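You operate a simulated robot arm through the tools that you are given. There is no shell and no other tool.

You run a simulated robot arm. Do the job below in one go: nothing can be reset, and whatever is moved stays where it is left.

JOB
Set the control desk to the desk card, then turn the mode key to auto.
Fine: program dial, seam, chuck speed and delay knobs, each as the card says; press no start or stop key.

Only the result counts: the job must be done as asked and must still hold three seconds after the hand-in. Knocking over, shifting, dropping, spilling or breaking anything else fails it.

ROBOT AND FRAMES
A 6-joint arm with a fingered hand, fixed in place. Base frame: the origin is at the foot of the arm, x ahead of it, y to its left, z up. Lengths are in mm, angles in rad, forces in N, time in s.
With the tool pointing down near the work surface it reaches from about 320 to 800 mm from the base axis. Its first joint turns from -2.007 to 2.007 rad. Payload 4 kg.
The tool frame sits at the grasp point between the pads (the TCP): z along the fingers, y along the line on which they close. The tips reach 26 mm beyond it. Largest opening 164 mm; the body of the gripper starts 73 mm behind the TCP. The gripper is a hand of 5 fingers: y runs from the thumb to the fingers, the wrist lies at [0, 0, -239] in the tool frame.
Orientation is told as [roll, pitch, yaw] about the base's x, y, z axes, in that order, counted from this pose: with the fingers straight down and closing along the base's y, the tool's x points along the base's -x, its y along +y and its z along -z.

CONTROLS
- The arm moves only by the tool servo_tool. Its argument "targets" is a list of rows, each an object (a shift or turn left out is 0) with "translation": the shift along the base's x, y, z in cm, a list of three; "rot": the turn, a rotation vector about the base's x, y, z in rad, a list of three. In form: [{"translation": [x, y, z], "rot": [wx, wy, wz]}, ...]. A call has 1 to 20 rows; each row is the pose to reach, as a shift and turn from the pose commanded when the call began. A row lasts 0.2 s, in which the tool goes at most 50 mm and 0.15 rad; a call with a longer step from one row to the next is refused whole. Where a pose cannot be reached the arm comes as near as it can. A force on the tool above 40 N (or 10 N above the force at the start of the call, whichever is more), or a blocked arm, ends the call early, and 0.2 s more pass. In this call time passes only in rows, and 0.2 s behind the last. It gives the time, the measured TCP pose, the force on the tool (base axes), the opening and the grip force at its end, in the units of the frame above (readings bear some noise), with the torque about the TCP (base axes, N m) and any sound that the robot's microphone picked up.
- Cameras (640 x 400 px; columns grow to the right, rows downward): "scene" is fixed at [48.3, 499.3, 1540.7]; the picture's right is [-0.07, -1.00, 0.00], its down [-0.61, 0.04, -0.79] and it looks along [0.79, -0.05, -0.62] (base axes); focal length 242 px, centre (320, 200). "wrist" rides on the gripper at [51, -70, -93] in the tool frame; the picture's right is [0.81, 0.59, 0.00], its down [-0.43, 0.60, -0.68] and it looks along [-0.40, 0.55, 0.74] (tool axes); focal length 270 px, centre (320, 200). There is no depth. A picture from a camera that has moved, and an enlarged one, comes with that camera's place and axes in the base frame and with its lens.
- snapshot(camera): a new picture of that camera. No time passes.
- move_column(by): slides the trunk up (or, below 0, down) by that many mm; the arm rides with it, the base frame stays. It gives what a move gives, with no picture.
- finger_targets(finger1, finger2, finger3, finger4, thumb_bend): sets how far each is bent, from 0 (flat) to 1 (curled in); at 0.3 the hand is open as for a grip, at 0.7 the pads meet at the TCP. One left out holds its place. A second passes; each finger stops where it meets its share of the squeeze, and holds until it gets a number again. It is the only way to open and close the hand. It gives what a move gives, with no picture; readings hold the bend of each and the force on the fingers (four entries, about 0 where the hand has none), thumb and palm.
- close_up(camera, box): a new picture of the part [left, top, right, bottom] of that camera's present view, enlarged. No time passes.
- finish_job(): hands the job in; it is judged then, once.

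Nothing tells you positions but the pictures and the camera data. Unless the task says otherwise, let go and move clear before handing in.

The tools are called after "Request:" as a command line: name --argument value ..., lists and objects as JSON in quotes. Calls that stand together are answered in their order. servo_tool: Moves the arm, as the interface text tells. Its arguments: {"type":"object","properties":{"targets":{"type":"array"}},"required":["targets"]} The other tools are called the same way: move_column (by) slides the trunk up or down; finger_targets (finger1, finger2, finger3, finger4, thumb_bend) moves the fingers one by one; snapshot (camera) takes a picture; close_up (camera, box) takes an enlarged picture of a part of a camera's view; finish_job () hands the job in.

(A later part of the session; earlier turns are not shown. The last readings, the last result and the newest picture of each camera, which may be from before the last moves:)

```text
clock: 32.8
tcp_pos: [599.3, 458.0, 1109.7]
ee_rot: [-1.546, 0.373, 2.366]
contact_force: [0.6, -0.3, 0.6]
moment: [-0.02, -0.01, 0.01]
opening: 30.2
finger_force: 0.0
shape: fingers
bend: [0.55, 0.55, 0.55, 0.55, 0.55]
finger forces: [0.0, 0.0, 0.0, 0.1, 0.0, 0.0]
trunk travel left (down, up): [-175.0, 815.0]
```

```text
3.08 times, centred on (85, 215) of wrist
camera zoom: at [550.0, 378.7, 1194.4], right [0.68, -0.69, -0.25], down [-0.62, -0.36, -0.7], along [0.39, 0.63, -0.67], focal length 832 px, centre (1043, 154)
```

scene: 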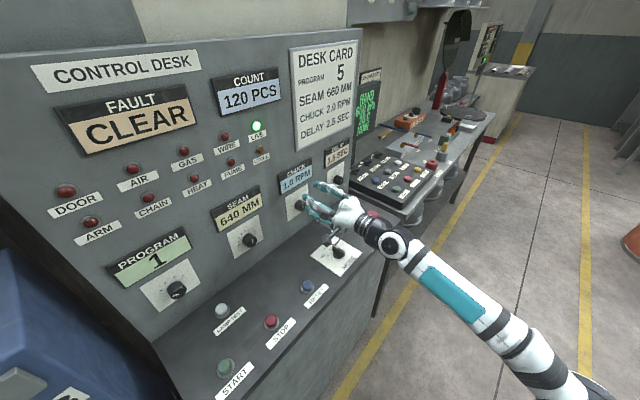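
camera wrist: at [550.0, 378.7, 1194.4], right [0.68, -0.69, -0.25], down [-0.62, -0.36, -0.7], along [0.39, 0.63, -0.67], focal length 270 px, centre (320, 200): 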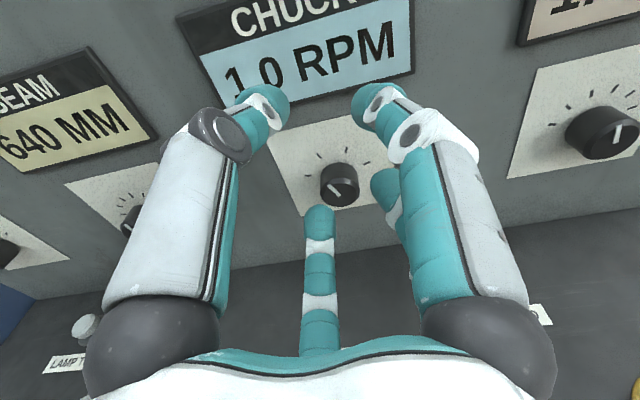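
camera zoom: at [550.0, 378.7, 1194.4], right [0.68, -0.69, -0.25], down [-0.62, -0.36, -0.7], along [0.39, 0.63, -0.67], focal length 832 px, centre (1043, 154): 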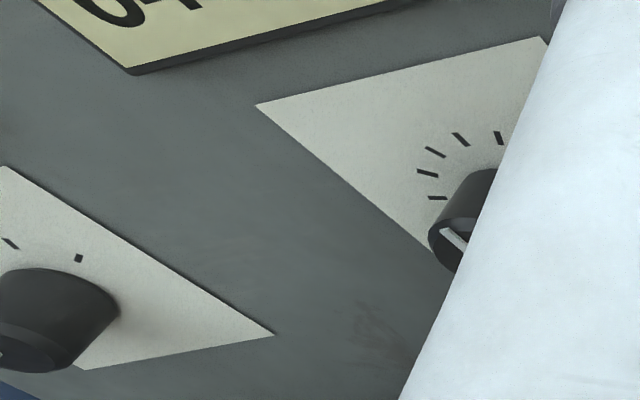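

Chuck scale: ticks at −75°, −25°, +25°, +75°, axis at r≈99, z≈1038, plate at f≈852, cap front at f≈829. I'll roll back about 100° so that a clockwise turn ends with the camera on top, and come down to knob height at standoff.

Request:
servo_tool --targets '[{"rot": [-0.095, -0.095, 0]}, {"rot": [-0.19, -0.19, 0]}, {"rot": [-0.285, -0.285, 0]}, {"rot": [-0.38, -0.38, 0]}, {"rot": [-0.475, -0.475, 0]}, {"rot": [-0.57, -0.57, 0]}, {"rot": [-0.665, -0.665, 0]}, {"rot": [-0.76, -0.76, 0]}, {"rot": [-0.855, -0.855, 0]}, {"rot": [-0.95, -0.95, 0]}, {"rot": [-1.045, -1.045, 0]}, {"translation": [0, 0, -1.8], "rot": [-1.14, -1.14, 0]}, {"translation": [0, 0, -3.6], "rot": [-1.234, -1.234, 0]}, {"translation": [0, 0, -5.4], "rot": [-1.234, -1.234, 0]}, {"translation": [0, 0, -7.2], "rot": [-1.234, -1.234, 0]}]'

Request:
snapshot --camera "wrist"

Request:
close_up --camera "scene" --box '[270, 150, 430, 280]'

```text
clock: 36.0
tcp_pos: [597.6, 458.7, 1036.4]
ee_rot: [1.578, 1.022, -0.805]
contact_force: [-0.3, -0.4, -0.3]
moment: [0.01, 0.03, -0.04]
opening: 30.1
finger_force: 0.1
shape: fingers
bend: [0.55, 0.55, 0.55, 0.55, 0.55]
finger forces: [0.0, 0.1, 0.0, 0.0, 0.0, 0.0]
trunk travel left (down, up): [-175.0, 815.0]
```

```text
taken
camera wrist: at [471.5, 456.7, 1042.5], right [0.05, -0.06, 1.0], down [0.02, -1.0, -0.06], along [1.0, 0.02, -0.05], focal length 270 px, centre (320, 200)
```

wrist: 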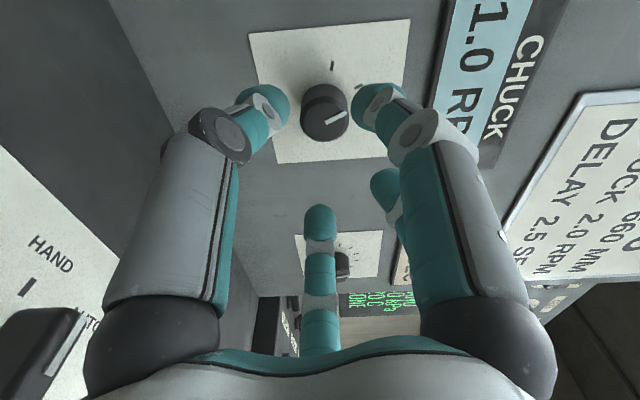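

```text
3.08 times, centred on (350, 215) of scene
camera zoom: at [48.3, 499.3, 1540.7], right [-0.07, -1.0, 0.0], down [-0.61, 0.04, -0.79], along [0.79, -0.05, -0.62], focal length 745 px, centre (228, 154)
```

zoom: 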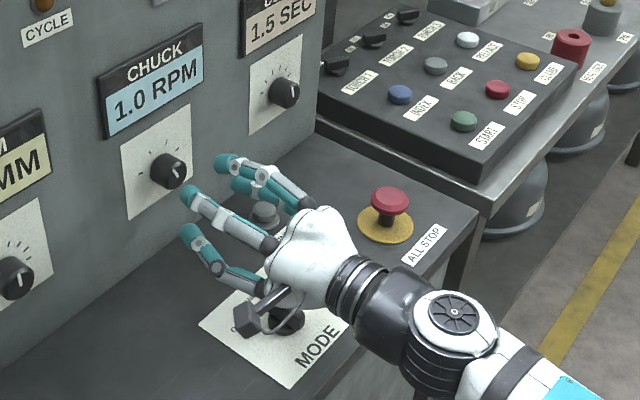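

Alignment looks good, with r and z within about 1 mm. I'll correct the heading slightly and advance until the fingertips surround the knob, stopping short of the plate.

Request:
servo_tool --targets '[{"translation": [1.2, 1.1, 0.14], "rot": [0, 0, 0.013]}, {"translation": [2.4, 2.3, 0.14], "rot": [0, 0, 0.026]}, {"translation": [3.6, 3.5, 0.14], "rot": [0, 0, 0.026]}, {"translation": [4.65, 4.55, 0.14], "rot": [0, 0, 0.026]}]'

Request:
snapshot --camera "wrist"

Request:
close_up --camera "scene" --box '[270, 150, 390, 250]'

```text
clock: 37.0
tcp_pos: [645.0, 502.1, 1039.2]
ee_rot: [1.576, 1.018, -0.777]
contact_force: [0.2, 0.2, -0.3]
moment: [0.01, 0.01, 0.02]
opening: 30.0
finger_force: 0.1
shape: fingers
bend: [0.55, 0.55, 0.55, 0.55, 0.55]
finger forces: [0.0, 0.0, 0.1, 0.0, 0.0, 0.1]
trunk travel left (down, up): [-175.0, 815.0]
```

```text
taken
camera wrist: at [518.0, 498.1, 1044.9], right [0.05, -0.06, 1.0], down [0.04, -1.0, -0.06], along [1.0, 0.05, -0.05], focal length 270 px, centre (320, 200)
```

wrist: 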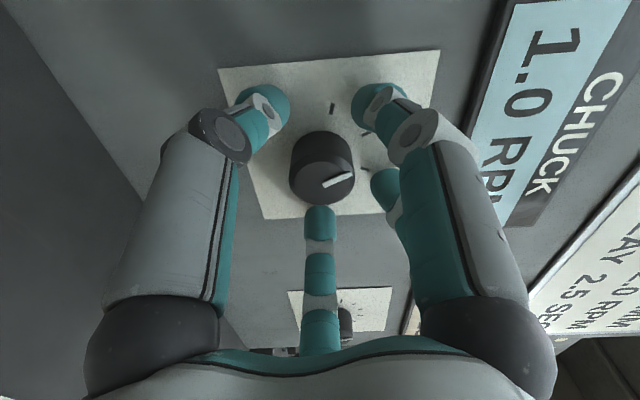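

```text
4.00 times, centred on (330, 200) of scene
camera zoom: at [48.3, 499.3, 1540.7], right [-0.07, -1.0, 0.0], down [-0.61, 0.04, -0.79], along [0.79, -0.05, -0.62], focal length 968 px, centre (280, 200)
```

zoom: 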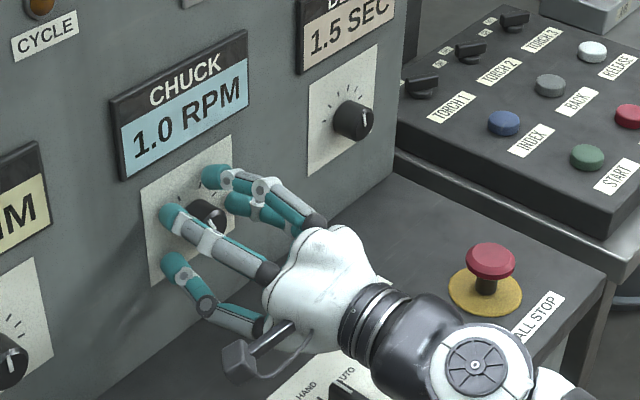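

Request:
close_up --camera "wrist" --box '[230, 80, 430, 230]'

```text
2.67 times, centred on (330, 155) of wrist
camera zoom: at [518.0, 498.1, 1044.9], right [0.05, -0.06, 1.0], down [0.04, -1.0, -0.06], along [1.0, 0.05, -0.05], focal length 721 px, centre (293, 320)
```

zoom: 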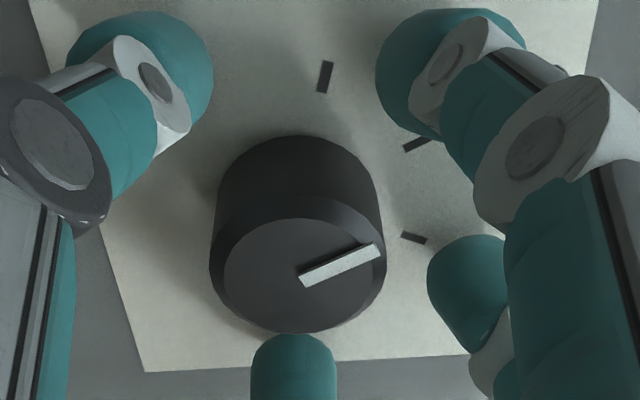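

The knob is centred among the fingers to within about 2 mm. I'll go 5 mm deeper and close the fingers gently onto the cap.

Request:
servo_tool --targets '[{"translation": [0.15, 0.35, 0.05]}, {"translation": [0.28, 0.5, 0.05]}]'

Request:
finger_targets --finger1 0.61 --finger2 0.61 --finger3 0.61 --finger4 0.61 --thumb_bend 0.61

Request:
close_up --camera "wrist" --box '[230, 80, 430, 230]'

```text
clock: 37.5
tcp_pos: [646.7, 506.3, 1040.0]
ee_rot: [1.581, 1.022, -0.776]
contact_force: [-11.5, -12.9, -2.7]
moment: [-0.39, 0.47, -0.3]
opening: 30.3
finger_force: 8.3
shape: fingers
bend: [0.55, 0.55, 0.55, 0.54, 0.55]
finger forces: [0.0, 0.0, 3.6, 13.1, 0.0, 0.0]
trunk travel left (down, up): [-175.0, 815.0]
```

```text
clock: 38.5
tcp_pos: [645.8, 507.4, 1040.8]
ee_rot: [1.581, 1.021, -0.772]
contact_force: [-18.8, -21.5, -8.9]
moment: [-1.03, 1.06, -0.41]
opening: 15.8
finger_force: 14.4
shape: fingers
bend: [0.61, 0.61, 0.61, 0.54, 0.61]
finger forces: [0.0, 0.0, 0.1, 29.3, 0.0, 0.1]
trunk travel left (down, up): [-175.0, 815.0]
```

```text
2.67 times, centred on (330, 155) of wrist
camera zoom: at [519.8, 501.4, 1046.2], right [0.05, -0.06, 1.0], down [0.04, -1.0, -0.06], along [1.0, 0.05, -0.05], focal length 721 px, centre (293, 320)
```

zoom: 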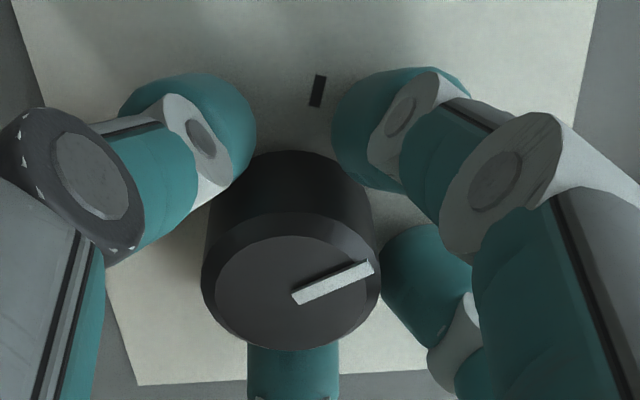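

Finger 4's tip is pressing on the plate, which sits about 4 mm nearer than I estimated. I'll reopen, back off 6 mm, and close again.

Request:
finger_targets --finger1 0.55 --finger2 0.55 --finger3 0.55 --finger4 0.55 --thumb_bend 0.55

Request:
servo_tool --targets '[{"translation": [-0.25, -0.25, 0]}, {"translation": [-0.5, -0.5, -0.05]}]'

Request:
finger_targets --finger1 0.62 --finger2 0.62 --finger3 0.62 --finger4 0.62 --thumb_bend 0.62

Request:
close_up --camera "wrist" --box '[230, 80, 430, 230]'

```text
clock: 39.5
tcp_pos: [645.8, 506.2, 1041.5]
ee_rot: [1.583, 1.019, -0.774]
contact_force: [-14.2, -15.2, 0.0]
moment: [-0.59, 0.56, -0.31]
opening: 29.8
finger_force: 10.2
shape: fingers
bend: [0.55, 0.55, 0.55, 0.53, 0.55]
finger forces: [0.1, 0.0, 1.9, 18.2, 0.1, 0.1]
trunk travel left (down, up): [-175.0, 815.0]
```

```text
clock: 40.1
tcp_pos: [640.9, 502.8, 1037.7]
ee_rot: [1.578, 1.021, -0.776]
contact_force: [0.8, -0.6, 0.2]
moment: [0.01, 0.0, -0.02]
opening: 29.6
finger_force: 0.0
shape: fingers
bend: [0.55, 0.55, 0.55, 0.55, 0.55]
finger forces: [0.0, 0.0, 0.0, 0.0, 0.1, 0.0]
trunk travel left (down, up): [-175.0, 815.0]
```

```text
clock: 41.1
tcp_pos: [644.1, 502.1, 1037.0]
ee_rot: [1.577, 1.02, -0.777]
contact_force: [0.3, 0.2, 1.1]
moment: [0.01, -0.01, -0.03]
opening: 13.8
finger_force: 0.6
shape: fingers
bend: [0.62, 0.61, 0.61, 0.62, 0.62]
finger forces: [0.3, 1.2, 0.3, 0.0, 0.0, 0.0]
trunk travel left (down, up): [-175.0, 815.0]
```

```text
2.67 times, centred on (330, 155) of wrist
camera zoom: at [515.7, 497.6, 1042.8], right [0.05, -0.06, 1.0], down [0.04, -1.0, -0.06], along [1.0, 0.05, -0.05], focal length 721 px, centre (293, 320)
```

zoom: 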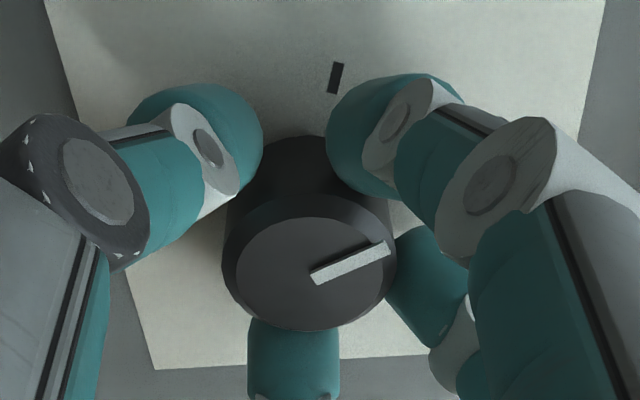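

Light contact on fingers 1–3 shows the knob sits about 3 mm above the hand centre. I'll nudge up 3 mm with the fingers slightly open and close to a firm grip.

Request:
finger_targets --finger1 0.58 --finger2 0.58 --finger3 0.58 --finger4 0.58 --thumb_bend 0.58

Request:
servo_tool --targets '[{"translation": [0, 0, 0.15]}, {"translation": [0, 0, 0.3]}]'

Request:
finger_targets --finger1 0.7 --finger2 0.7 --finger3 0.7 --finger4 0.7 --thumb_bend 0.7

Request:
close_up --camera "wrist" --box '[230, 80, 430, 230]'

```text
clock: 42.1
tcp_pos: [643.8, 502.2, 1036.7]
ee_rot: [1.577, 1.021, -0.778]
contact_force: [-0.1, 0.1, 0.1]
moment: [0.01, -0.02, 0.02]
opening: 24.6
finger_force: 0.0
shape: fingers
bend: [0.57, 0.57, 0.57, 0.57, 0.57]
finger forces: [0.0, 0.0, 0.1, 0.0, 0.0, 0.0]
trunk travel left (down, up): [-175.0, 815.0]
```

```text
clock: 42.8
tcp_pos: [642.5, 502.6, 1040.0]
ee_rot: [1.577, 1.02, -0.777]
contact_force: [-0.4, 0.5, 0.0]
moment: [-0.01, 0.02, -0.01]
opening: 24.8
finger_force: 0.0
shape: fingers
bend: [0.57, 0.57, 0.57, 0.57, 0.57]
finger forces: [0.1, 0.1, 0.0, 0.0, 0.1, 0.1]
trunk travel left (down, up): [-175.0, 815.0]
```

```text
clock: 43.8
tcp_pos: [641.4, 503.2, 1039.6]
ee_rot: [1.577, 1.02, -0.776]
contact_force: [-4.2, -0.3, -2.7]
moment: [-0.07, 0.03, 0.04]
opening: 10.4
finger_force: 19.6
shape: fingers
bend: [0.64, 0.63, 0.63, 0.63, 0.64]
finger forces: [6.5, 7.2, 7.5, 7.2, 10.3, 0.0]
trunk travel left (down, up): [-175.0, 815.0]
```

```text
2.67 times, centred on (330, 155) of wrist
camera zoom: at [516.2, 497.3, 1046.0], right [0.05, -0.06, 1.0], down [0.04, -1.0, -0.06], along [1.0, 0.05, -0.05], focal length 721 px, centre (293, 320)
```

zoom: 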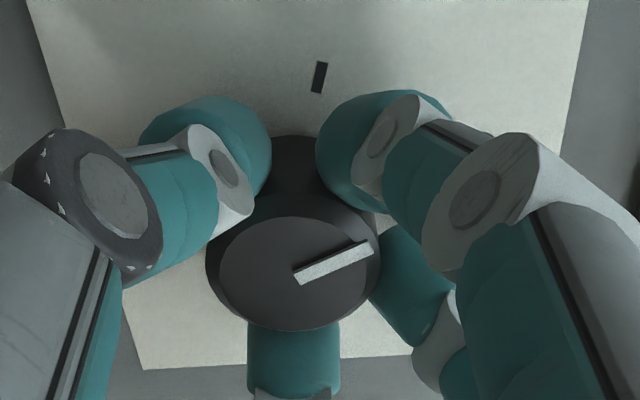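

All five fingers hold the cap at about 7 N each. Now I'll turn clockwise 50° in small rows and check the display.

Request:
servo_tool --targets '[{"rot": [0.08, 0.08, 0]}, {"rot": [0.16, 0.16, 0]}, {"rot": [0.24, 0.24, 0]}, {"rot": [0.32, 0.32, 0]}, {"rot": [0.4, 0.4, 0]}, {"rot": [0.48, 0.48, 0]}, {"rot": [0.56, 0.56, 0]}, {"rot": [0.617, 0.617, 0]}]'

Request:
snapshot --camera "wrist"

Request:
close_up --camera "scene" --box '[200, 130, 390, 260]'

```text
clock: 45.5
tcp_pos: [643.0, 502.7, 1040.4]
ee_rot: [-1.585, 1.246, 2.341]
contact_force: [-7.4, -5.6, -6.8]
moment: [-0.19, 0.14, -0.02]
opening: 9.7
finger_force: 21.6
shape: fingers
bend: [0.64, 0.64, 0.63, 0.63, 0.65]
finger forces: [6.3, 8.2, 9.7, 8.9, 9.7, 0.1]
trunk travel left (down, up): [-175.0, 815.0]
```

```text
taken
camera wrist: at [541.7, 472.4, 1110.6], right [0.57, -0.58, 0.58], down [-0.18, -0.78, -0.6], along [0.8, 0.24, -0.55], focal length 270 px, centre (320, 200)
```

wrist: 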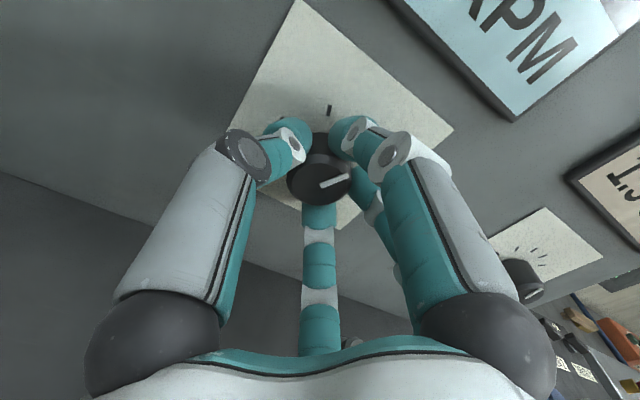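

```text
3.08 times, centred on (295, 195) of scene
camera zoom: at [48.3, 499.3, 1540.7], right [-0.07, -1.0, 0.0], down [-0.61, 0.04, -0.79], along [0.79, -0.05, -0.62], focal length 745 px, centre (397, 215)
```

zoom: 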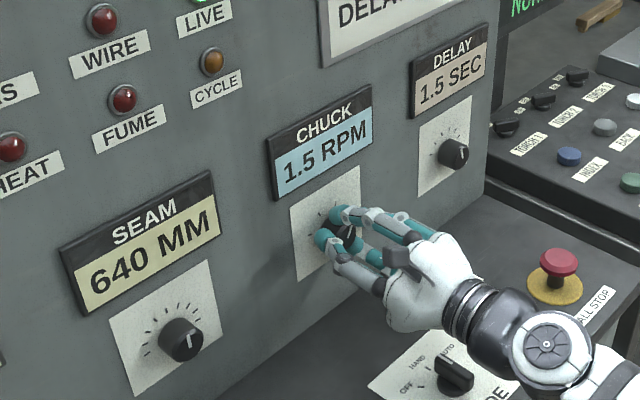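

The chuck display now reads 1.5 RPM. Another 50° clockwise should give 2.0.

Request:
servo_tool --targets '[{"rot": [0.08, 0.08, 0]}, {"rot": [0.16, 0.16, 0]}, {"rot": [0.24, 0.24, 0]}, {"rot": [0.32, 0.32, 0]}, {"rot": [0.4, 0.4, 0]}, {"rot": [0.48, 0.48, 0]}, {"rot": [0.56, 0.56, 0]}, {"rot": [0.617, 0.617, 0]}]'

Request:
snapshot --camera "wrist"

Request:
close_up --camera "scene" --box '[200, 130, 390, 260]'

```text
clock: 47.4
tcp_pos: [643.5, 502.6, 1041.3]
ee_rot: [-1.574, 0.374, 2.35]
contact_force: [-7.1, -10.5, -5.8]
moment: [-0.19, 0.14, -0.06]
opening: 9.6
finger_force: 22.0
shape: fingers
bend: [0.65, 0.63, 0.63, 0.64, 0.65]
finger forces: [7.4, 10.3, 9.8, 7.4, 8.4, 0.1]
trunk travel left (down, up): [-175.0, 815.0]
```

```text
taken
camera wrist: at [592.2, 422.0, 1124.8], right [0.68, -0.69, -0.25], down [-0.61, -0.34, -0.71], along [0.4, 0.64, -0.65], focal length 270 px, centre (320, 200)
```

wrist: 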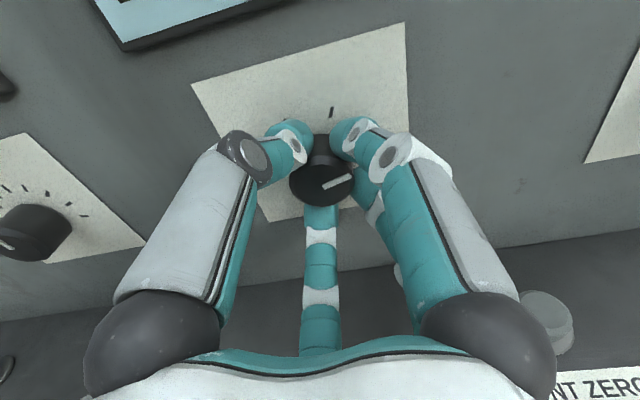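

```text
3.08 times, centred on (295, 195) of scene
camera zoom: at [48.3, 499.3, 1540.7], right [-0.07, -1.0, 0.0], down [-0.61, 0.04, -0.79], along [0.79, -0.05, -0.62], focal length 745 px, centre (397, 215)
```

zoom: 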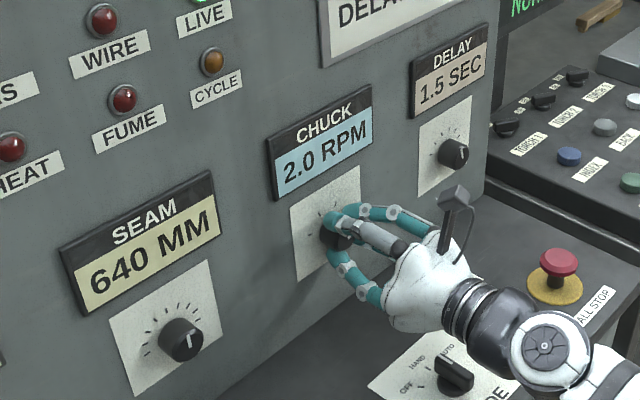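

Chuck reads 2.0 RPM. I'll release, back straight out and confirm it holds.

Request:
finger_targets --finger1 0.55 --finger2 0.55 --finger3 0.55 --finger4 0.55 --thumb_bend 0.55

Request:
servo_tool --targets '[{"translation": [-1.2, -1.2, 0]}, {"translation": [-2.6, -2.6, 0]}, {"translation": [-4.2, -4.2, 0]}, {"translation": [-5.5, -5.5, 1.5]}, {"translation": [-5.5, -5.5, 3]}]'

Request:
snapshot --camera "wrist"

Request:
close_up --camera "scene" --box '[200, 130, 390, 260]'

```text
clock: 48.4
tcp_pos: [643.9, 503.7, 1041.6]
ee_rot: [-1.572, 0.377, 2.351]
contact_force: [0.2, -0.2, -0.6]
moment: [0.01, 0.01, 0.02]
opening: 29.7
finger_force: 0.1
shape: fingers
bend: [0.55, 0.55, 0.55, 0.55, 0.55]
finger forces: [0.0, 0.0, 0.0, 0.0, 0.1, 0.0]
trunk travel left (down, up): [-175.0, 815.0]
```

```text
clock: 49.5
tcp_pos: [586.1, 448.1, 1070.6]
ee_rot: [-1.573, 0.376, 2.35]
contact_force: [0.0, -0.6, -0.1]
moment: [0.03, 0.01, 0.01]
opening: 29.7
finger_force: 0.1
shape: fingers
bend: [0.55, 0.55, 0.55, 0.55, 0.55]
finger forces: [0.1, 0.0, 0.0, 0.0, 0.0, 0.0]
trunk travel left (down, up): [-175.0, 815.0]
```

```text
taken
camera wrist: at [536.9, 367.8, 1153.5], right [0.68, -0.69, -0.25], down [-0.61, -0.35, -0.71], along [0.4, 0.64, -0.65], focal length 270 px, centre (320, 200)
```

wrist: 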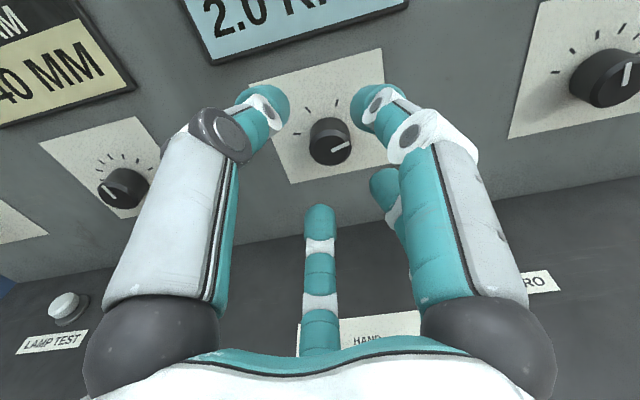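

```text
3.08 times, centred on (295, 195) of scene
camera zoom: at [48.3, 499.3, 1540.7], right [-0.07, -1.0, 0.0], down [-0.61, 0.04, -0.79], along [0.79, -0.05, -0.62], focal length 745 px, centre (397, 215)
```

zoom: 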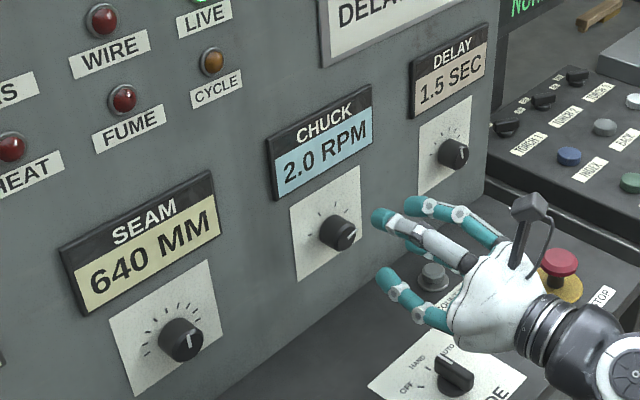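

Chuck holds at 2.0. Next is delay: 6 ticks at 30° spacing, pointer at the 3rd, so +60° clockwise for 2.5. I'll move right at z≈1070, rolling back 60° on the way and staying above the ALL STOP mushroom.

Request:
servo_tool --targets '[{"translation": [1.8, -1.74, 0.5], "rot": [-0.0926, -0.0926, 0]}, {"translation": [3.6, -3.48, 1], "rot": [-0.1852, -0.1852, 0]}, {"translation": [5.4, -5.21, 1], "rot": [-0.2778, -0.2778, 0]}, {"translation": [7.2, -6.95, 1], "rot": [-0.3704, -0.3704, 0]}, {"translation": [9.0, -8.69, 1], "rot": [-0.463, -0.463, 0]}, {"translation": [10.8, -10.4, 1], "rot": [-0.5556, -0.5556, 0]}, {"translation": [12.6, -12.16, 1], "rot": [-0.6482, -0.6482, 0]}, {"translation": [14.4, -13.9, 1], "rot": [-0.7405, -0.7405, 0]}]'

Request:
snapshot --camera "wrist"

Request:
snapshot --camera "scene"

```text
clock: 51.4
tcp_pos: [731.5, 310.2, 1082.6]
ee_rot: [-1.606, 1.426, 2.32]
contact_force: [-0.4, 0.0, 0.3]
moment: [-0.03, -0.02, -0.03]
opening: 29.5
finger_force: 0.1
shape: fingers
bend: [0.55, 0.55, 0.55, 0.55, 0.55]
finger forces: [0.0, 0.0, 0.1, 0.0, 0.0, 0.0]
trunk travel left (down, up): [-175.0, 815.0]
```

```text
taken
camera wrist: at [621.5, 289.0, 1141.5], right [0.49, -0.5, 0.72], down [-0.11, -0.85, -0.52], along [0.86, 0.18, -0.47], focal length 270 px, centre (320, 200)
```

wrist: 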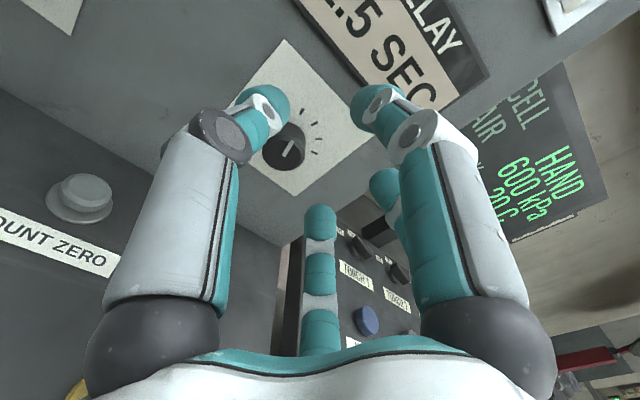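

```text
taken
```

scene: 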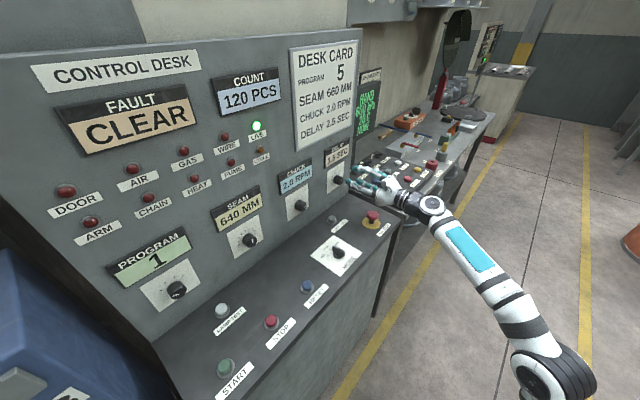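

Request:
close_up --camera "wrist" --box '[230, 70, 390, 200]'

Request:
close_up --camera "scene" --box '[300, 130, 460, 260]'

```text
3.08 times, centred on (310, 135) of wrist
camera zoom: at [621.5, 289.0, 1141.5], right [0.49, -0.5, 0.72], down [-0.11, -0.85, -0.52], along [0.86, 0.18, -0.47], focal length 832 px, centre (351, 400)
```

zoom: 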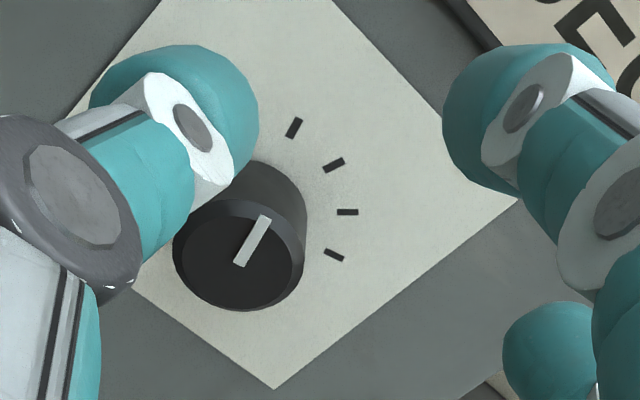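

```text
3.08 times, centred on (380, 195) of scene
camera zoom: at [48.3, 499.3, 1540.7], right [-0.07, -1.0, 0.0], down [-0.61, 0.04, -0.79], along [0.79, -0.05, -0.62], focal length 745 px, centre (135, 215)
```

zoom: 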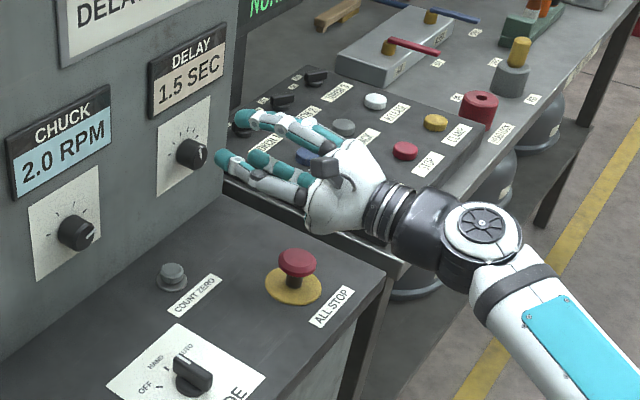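

Delay knob axis works out to r≈298.5, z≈1041. I'll lower to that height and advance in two stages while watching the force.

Request:
servo_tool --targets '[{"translation": [0, 0, -1.4]}, {"translation": [0, 0, -2.8]}, {"translation": [0.05, -0.05, -4.1]}, {"translation": [1.2, 1.1, -4.1]}, {"translation": [2.4, 2.3, -4.1]}]'

Request:
close_up --camera "scene" --box '[300, 130, 460, 260]'

Request:
snapshot --camera "wrist"

```text
clock: 52.5
tcp_pos: [756.9, 332.8, 1039.5]
ee_rot: [-1.605, 1.423, 2.324]
contact_force: [0.3, -0.6, -0.2]
moment: [0.02, 0.0, -0.03]
opening: 29.6
finger_force: 0.1
shape: fingers
bend: [0.55, 0.55, 0.55, 0.55, 0.55]
finger forces: [0.0, 0.1, 0.1, 0.0, 0.0, 0.1]
trunk travel left (down, up): [-175.0, 815.0]
```

```text
3.08 times, centred on (380, 195) of scene
camera zoom: at [48.3, 499.3, 1540.7], right [-0.07, -1.0, 0.0], down [-0.61, 0.04, -0.79], along [0.79, -0.05, -0.62], focal length 745 px, centre (135, 215)
```

zoom: 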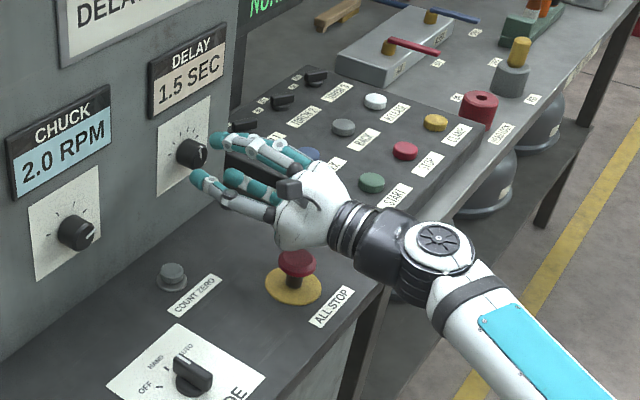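

```text
taken
camera wrist: at [647.8, 310.4, 1098.2], right [0.49, -0.5, 0.71], down [-0.11, -0.85, -0.52], along [0.86, 0.18, -0.47], focal length 270 px, centre (320, 200)
```

wrist: 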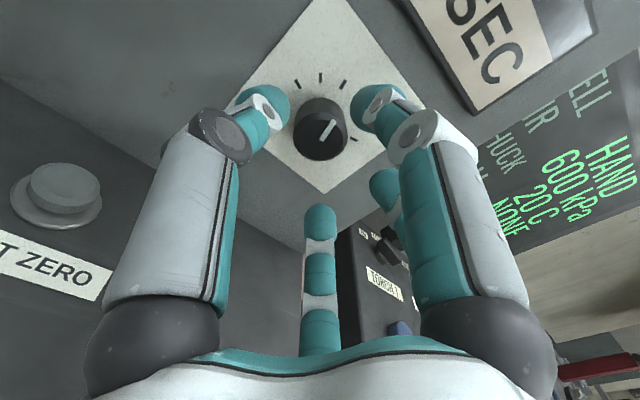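

Well aligned: the knob is where the tool axis should pass. Advancing the last 39 mm.

Request:
servo_tool --targets '[{"translation": [0.9, 0.9, 0.1]}, {"translation": [1.8, 1.85, 0.1]}, {"translation": [2.7, 2.78, 0.1]}]'

Request:
close_up --camera "wrist" --box '[230, 80, 430, 230]'

Request:
close_up --camera "scene" --box '[300, 130, 460, 260]'

```text
clock: 53.4
tcp_pos: [782.0, 358.4, 1039.5]
ee_rot: [-1.607, 1.423, 2.32]
contact_force: [-0.7, -0.2, -0.1]
moment: [-0.01, 0.02, 0.01]
opening: 29.8
finger_force: 0.1
shape: fingers
bend: [0.55, 0.55, 0.55, 0.55, 0.55]
finger forces: [0.0, 0.0, 0.0, 0.0, 0.0, 0.0]
trunk travel left (down, up): [-175.0, 815.0]
```

```text
2.67 times, centred on (330, 155) of wrist
camera zoom: at [673.5, 337.2, 1098.7], right [0.49, -0.5, 0.71], down [-0.11, -0.85, -0.52], along [0.86, 0.18, -0.47], focal length 721 px, centre (293, 320)
```

zoom: 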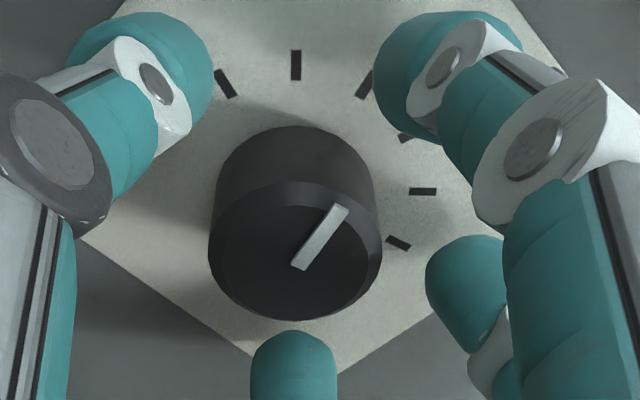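

```text
3.08 times, centred on (380, 195) of scene
camera zoom: at [48.3, 499.3, 1540.7], right [-0.07, -1.0, 0.0], down [-0.61, 0.04, -0.79], along [0.79, -0.05, -0.62], focal length 745 px, centre (135, 215)
```

zoom: 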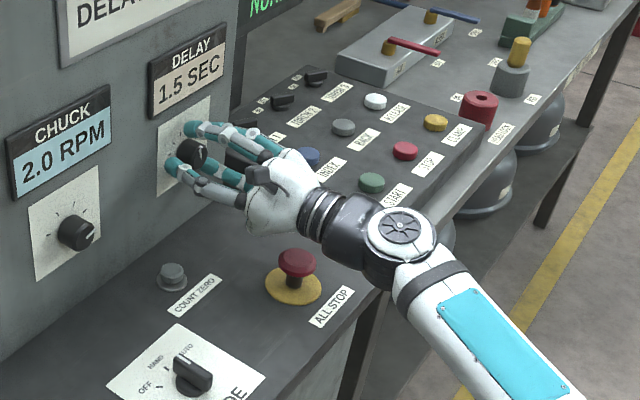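

Centred on the knob. I'll go 3 mm deeper and close the grip.

Request:
servo_tool --targets '[{"translation": [0.22, 0.22, 0.05]}]'

Request:
finger_targets --finger1 0.7 --finger2 0.7 --finger3 0.7 --finger4 0.7 --thumb_bend 0.7

```text
clock: 53.8
tcp_pos: [785.3, 362.0, 1040.0]
ee_rot: [-1.6, 1.421, 2.325]
contact_force: [-0.9, -0.9, 0.2]
moment: [0.01, 0.01, 0.01]
opening: 29.6
finger_force: 0.1
shape: fingers
bend: [0.55, 0.55, 0.55, 0.55, 0.55]
finger forces: [0.1, 0.0, 0.0, 0.1, 0.0, 0.1]
trunk travel left (down, up): [-175.0, 815.0]
```

```text
clock: 54.8
tcp_pos: [784.5, 360.9, 1039.9]
ee_rot: [-1.601, 1.423, 2.328]
contact_force: [-2.7, 1.0, -0.6]
moment: [-0.03, 0.05, -0.03]
opening: 10.6
finger_force: 19.0
shape: fingers
bend: [0.64, 0.63, 0.63, 0.64, 0.65]
finger forces: [6.4, 7.2, 7.3, 7.1, 9.8, 0.0]
trunk travel left (down, up): [-175.0, 815.0]
```

Good even grip. Turning clockwise 60° (two ticks) and checking the display.

Request:
servo_tool --targets '[{"rot": [0.0823, 0.0823, 0]}, {"rot": [0.1646, 0.1646, 0]}, {"rot": [0.2468, 0.2468, 0]}, {"rot": [0.3291, 0.3291, 0]}, {"rot": [0.4114, 0.4114, 0]}, {"rot": [0.4937, 0.4937, 0]}, {"rot": [0.576, 0.576, 0]}, {"rot": [0.6582, 0.6582, 0]}, {"rot": [0.7405, 0.7405, 0]}]'

Request:
close_up --camera "scene" --box '[260, 120, 420, 250]'

Request:
snapshot --camera "wrist"

```text
clock: 56.8
tcp_pos: [786.1, 361.7, 1041.4]
ee_rot: [-1.573, 0.374, 2.352]
contact_force: [-8.9, -5.2, -7.3]
moment: [-0.21, 0.19, 0.06]
opening: 9.9
finger_force: 20.9
shape: fingers
bend: [0.64, 0.63, 0.63, 0.64, 0.65]
finger forces: [6.3, 9.5, 10.3, 7.7, 8.4, 0.2]
trunk travel left (down, up): [-175.0, 815.0]
```

```text
3.08 times, centred on (340, 185) of scene
camera zoom: at [48.3, 499.3, 1540.7], right [-0.07, -1.0, 0.0], down [-0.61, 0.04, -0.79], along [0.79, -0.05, -0.62], focal length 745 px, centre (258, 246)
```

zoom: 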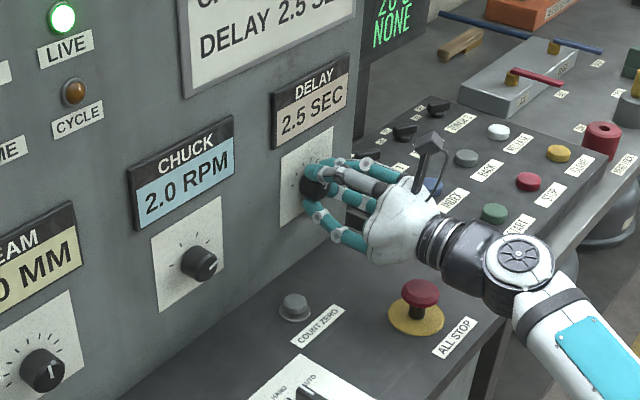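

```text
taken
camera wrist: at [734.9, 281.6, 1124.7], right [0.68, -0.69, -0.25], down [-0.61, -0.34, -0.71], along [0.4, 0.64, -0.65], focal length 270 px, centre (320, 200)
```

wrist: 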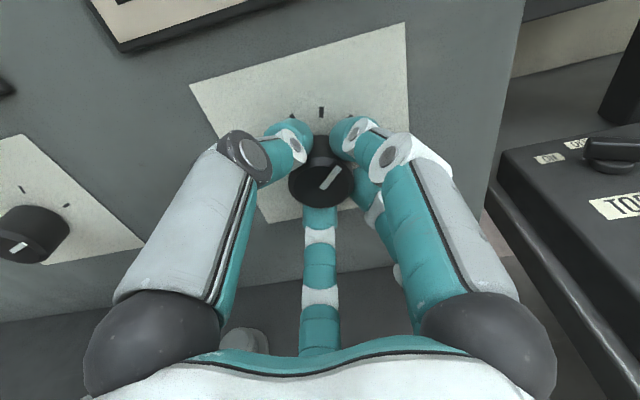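

Delay reads 2.5 SEC. Releasing and backing out.

Request:
finger_targets --finger1 0.55 --finger2 0.55 --finger3 0.55 --finger4 0.55 --thumb_bend 0.55

Request:
servo_tool --targets '[{"translation": [-1.2, -1.2, 0]}, {"translation": [-2.6, -2.6, 0]}, {"translation": [-4.0, -4.0, 1]}, {"translation": [-5.4, -5.4, 3]}, {"translation": [-5.5, -5.5, 5]}]'

Request:
close_up --camera "scene" --box '[260, 120, 420, 250]'

Request:
close_up --camera "scene" --box '[200, 180, 280, 260]'

```text
clock: 57.8
tcp_pos: [785.2, 361.4, 1041.5]
ee_rot: [-1.573, 0.376, 2.35]
contact_force: [-0.4, -0.1, -0.6]
moment: [0.04, -0.01, 0.01]
opening: 29.8
finger_force: 0.1
shape: fingers
bend: [0.55, 0.55, 0.55, 0.55, 0.55]
finger forces: [0.0, 0.1, 0.0, 0.0, 0.0, 0.0]
trunk travel left (down, up): [-175.0, 815.0]
```

```text
clock: 59.0
tcp_pos: [731.2, 306.0, 1093.2]
ee_rot: [-1.573, 0.377, 2.351]
contact_force: [-0.4, -0.7, -0.2]
moment: [0.0, -0.01, -0.01]
opening: 29.4
finger_force: 0.0
shape: fingers
bend: [0.55, 0.55, 0.55, 0.55, 0.55]
finger forces: [0.0, 0.0, 0.0, 0.0, 0.1, 0.0]
trunk travel left (down, up): [-175.0, 815.0]
```

```text
3.08 times, centred on (340, 185) of scene
camera zoom: at [48.3, 499.3, 1540.7], right [-0.07, -1.0, 0.0], down [-0.61, 0.04, -0.79], along [0.79, -0.05, -0.62], focal length 745 px, centre (258, 246)
```

zoom: 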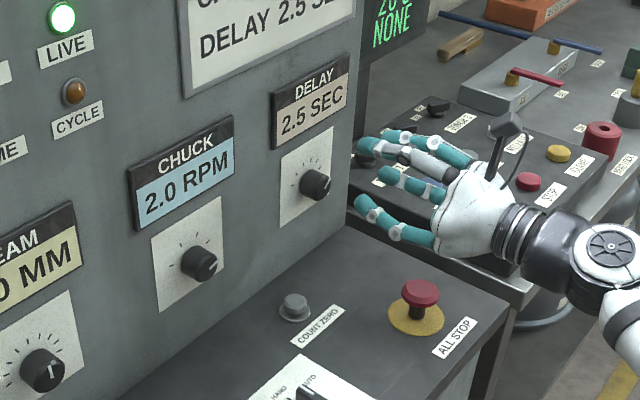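

```text
5.00 times, centred on (240, 220) of scene
camera zoom: at [48.3, 499.3, 1540.7], right [-0.07, -1.0, 0.0], down [-0.61, 0.04, -0.79], along [0.79, -0.05, -0.62], focal length 1210 px, centre (720, 100)
```

zoom: 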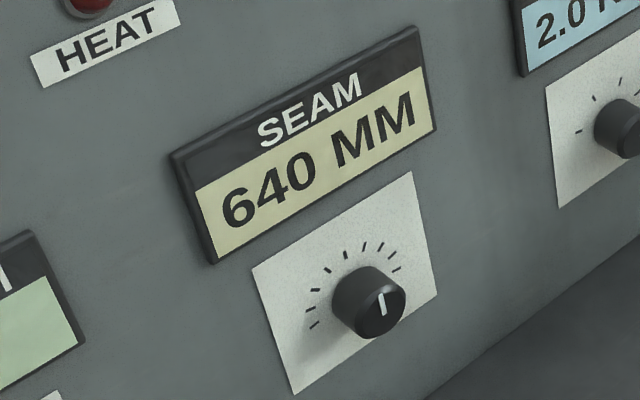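

Delay holds at 2.5. Now the seam knob (9 ticks, currently 640). I'll move left along the panel to r≈−100 at standoff, rolling back about 40° on the way.

Request:
servo_tool --targets '[{"translation": [-2.35, 2.37, 0], "rot": [-0.0411, -0.0411, 0]}, {"translation": [-4.7, 4.73, 0], "rot": [-0.0823, -0.0823, 0]}, {"translation": [-7.05, 7.1, 0], "rot": [-0.1234, -0.1234, 0]}, {"translation": [-9.4, 9.47, 0], "rot": [-0.1646, -0.1646, 0]}, {"translation": [-11.75, 11.83, 0], "rot": [-0.2057, -0.2057, 0]}, {"translation": [-14.1, 14.2, 0], "rot": [-0.2468, -0.2468, 0]}, {"translation": [-16.45, 16.57, 0], "rot": [-0.288, -0.288, 0]}, {"translation": [-18.8, 18.93, 0], "rot": [-0.3291, -0.3291, 0]}, {"translation": [-21.15, 21.3, 0], "rot": [-0.3703, -0.3703, 0]}, {"translation": [-23.5, 23.67, 0], "rot": [-0.4114, -0.4114, 0]}, {"translation": [-25.85, 26.03, 0], "rot": [-0.4525, -0.4525, 0]}, {"translation": [-28.2, 28.4, 0], "rot": [-0.4937, -0.4937, 0]}]'

Request:
snapshot --camera "wrist"

Request:
snapshot --camera "scene"

```text
clock: 61.5
tcp_pos: [456.6, 591.7, 1106.7]
ee_rot: [-1.561, 1.077, 2.369]
contact_force: [-0.6, -0.4, 0.4]
moment: [0.01, -0.02, 0.02]
opening: 29.5
finger_force: 0.0
shape: fingers
bend: [0.55, 0.55, 0.55, 0.55, 0.55]
finger forces: [0.1, 0.0, 0.1, 0.0, 0.1, 0.0]
out of reach, approached as far as the arm can: row 11, 12
trunk travel left (down, up): [-175.0, 815.0]
```

```text
taken
camera wrist: at [364.4, 552.2, 1183.1], right [0.64, -0.63, 0.43], down [-0.25, -0.71, -0.66], along [0.72, 0.31, -0.61], focal length 270 px, centre (320, 200)
```

wrist: 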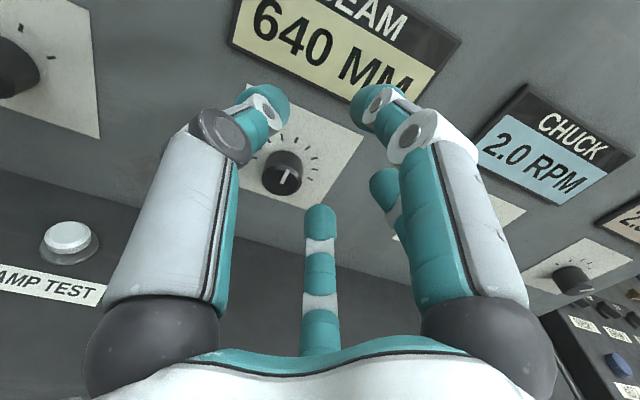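

```text
taken
```

scene: 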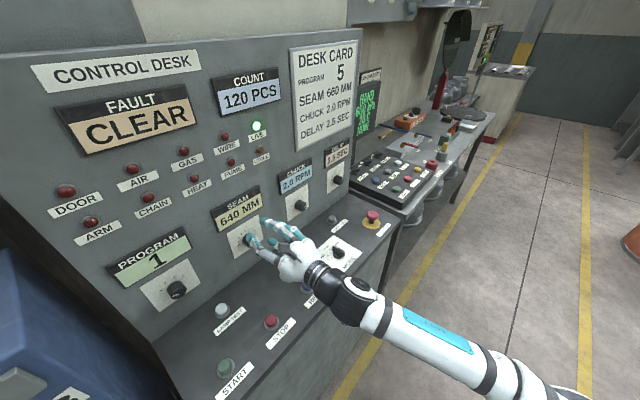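

The wrist hit a limit again because the bend has to switch sides when moving left. As before, I'll go back toward the chuck side, pitch the hand down, cross over while pitched down, then level up again.

Request:
servo_tool --targets '[{"translation": [1.8, -2.4, 0.5]}, {"translation": [4.2, -4.8, 1]}, {"translation": [6.6, -7.2, 2]}, {"translation": [9.0, -9.6, 3]}, {"translation": [11.0, -12.0, 4]}, {"translation": [11.0, -12.0, 5], "rot": [-0.085, 0.085, 0]}, {"translation": [11.0, -12.0, 6], "rot": [-0.17, 0.17, 0]}, {"translation": [11.0, -12.0, 6], "rot": [-0.255, 0.255, 0]}, {"translation": [11.0, -12.0, 6], "rot": [-0.34, 0.34, 0]}, {"translation": [11.0, -12.0, 6], "rot": [-0.425, 0.425, 0]}]'

Request:
snapshot --camera "scene"

```text
clock: 63.8
tcp_pos: [543.9, 448.9, 1118.1]
ee_rot: [-0.653, 0.844, 3.129]
contact_force: [0.6, 0.2, 0.1]
moment: [0.03, -0.01, 0.0]
opening: 30.0
finger_force: 0.0
shape: fingers
bend: [0.55, 0.55, 0.55, 0.55, 0.55]
finger forces: [0.0, 0.0, 0.0, 0.1, 0.1, 0.0]
out of reach, approached as far as the arm can: row 9, 10
trunk travel left (down, up): [-175.0, 815.0]
```

```text
taken
```

scene: 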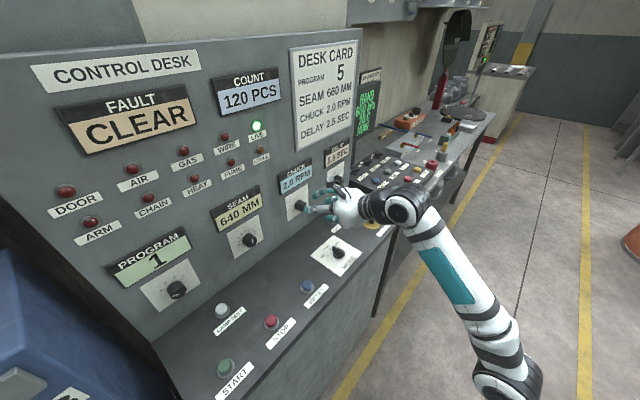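

That was just the reach limit: the orientation is right (heading 45°, pitched 32° down) and position is fine. Now I'll cross left in front of the seam knob while pitched down, then level.

Request:
servo_tool --targets '[{"translation": [-1.0, 1.0, -2.0]}, {"translation": [-2.5, 2.5, -4.0]}, {"translation": [-4.5, 4.5, -4.8]}, {"translation": [-6.8, 6.8, -4.8]}, {"translation": [-9.2, 9.2, -4.8]}, {"translation": [-11.8, 11.8, -4.8]}]'

Request:
servo_tool --targets '[{"translation": [0, 0, 0], "rot": [0.085, -0.085, 0]}, {"translation": [0, 0, 0.5], "rot": [0.17, -0.17, 0]}, {"translation": [0, 0, 1], "rot": [0.255, -0.255, 0]}, {"translation": [0, 0, 1], "rot": [0.34, -0.34, 0]}, {"translation": [0, 0, 1], "rot": [0.393, -0.393, 0]}]'

Request:
snapshot --camera "scene"

Request:
snapshot --camera "wrist"

```text
clock: 65.2
tcp_pos: [425.6, 567.5, 1069.7]
ee_rot: [-0.61, 0.815, -3.124]
contact_force: [0.5, -0.6, 0.1]
moment: [0.03, 0.01, 0.02]
opening: 29.8
finger_force: 0.0
shape: fingers
bend: [0.55, 0.55, 0.55, 0.55, 0.55]
finger forces: [0.0, 0.0, 0.1, 0.0, 0.0, 0.0]
trunk travel left (down, up): [-175.0, 815.0]
```

```text
clock: 66.3
tcp_pos: [430.9, 565.9, 1092.2]
ee_rot: [-1.467, 1.075, 2.449]
contact_force: [-1.0, 0.3, 0.3]
moment: [0.0, 0.02, -0.06]
opening: 29.7
finger_force: 0.0
shape: fingers
bend: [0.55, 0.55, 0.55, 0.55, 0.55]
finger forces: [0.1, 0.0, 0.0, 0.0, 0.1, 0.1]
out of reach, approached as far as the arm can: row 5
trunk travel left (down, up): [-175.0, 815.0]
```

```text
taken
```

scene: 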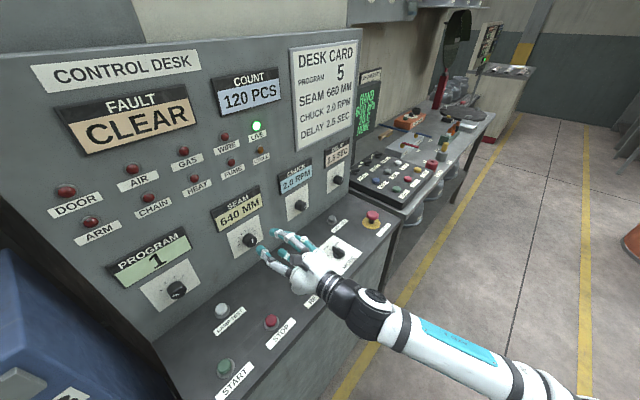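

```text
taken
camera wrist: at [342.6, 530.0, 1173.6], right [0.66, -0.62, 0.43], down [-0.27, -0.73, -0.63], along [0.7, 0.29, -0.65], focal length 270 px, centre (320, 200)
```

wrist: 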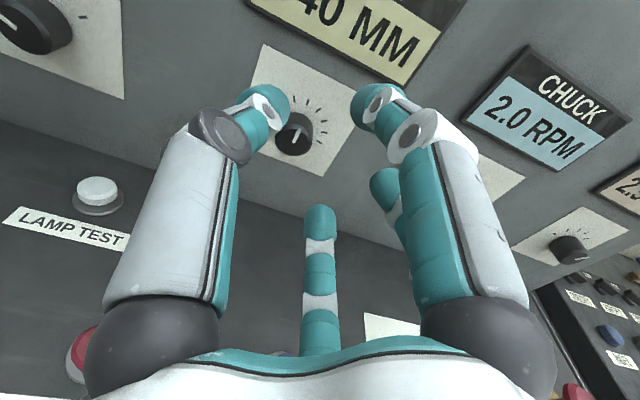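

Nearly level (2.8° down), and the seam knob is straight ahead. Going forward and lower should ease the limit as it did for the chuck, so I'll move to about f=745, z=1045 and finish levelling.

Request:
servo_tool --targets '[{"translation": [0.6, 0.8, -1.2], "rot": [0, 0, 0]}, {"translation": [1.2, 1.6, -2.4], "rot": [0.01, -0.01, 0]}, {"translation": [1.9, 2.4, -3.6], "rot": [0.02, -0.02, 0]}, {"translation": [2.5, 3.2, -4.7], "rot": [0.035, -0.035, 0]}]'

Request:
snapshot --camera "wrist"

Request:
snapshot --camera "scene"

```text
clock: 67.3
tcp_pos: [478.6, 597.3, 1080.6]
ee_rot: [-1.528, 1.079, 2.41]
contact_force: [0.3, 0.0, -0.8]
moment: [-0.02, 0.01, 0.02]
opening: 29.7
finger_force: 0.1
shape: fingers
bend: [0.55, 0.55, 0.55, 0.55, 0.55]
finger forces: [0.1, 0.1, 0.1, 0.0, 0.1, 0.1]
out of reach, approached as far as the arm can: row 1, 2, 3, 4
trunk travel left (down, up): [-175.0, 815.0]
```

```text
taken
camera wrist: at [387.2, 558.5, 1158.8], right [0.65, -0.62, 0.44], down [-0.25, -0.72, -0.65], along [0.72, 0.31, -0.62], focal length 270 px, centre (320, 200)
```

wrist: 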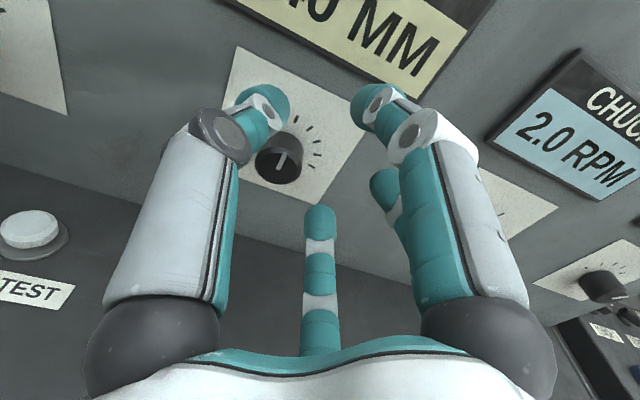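

```text
taken
```

scene: 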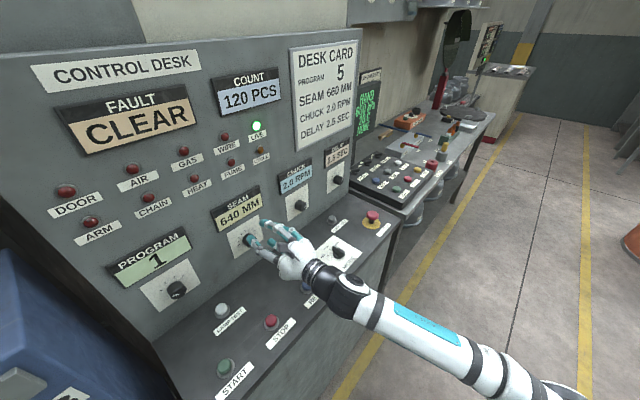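

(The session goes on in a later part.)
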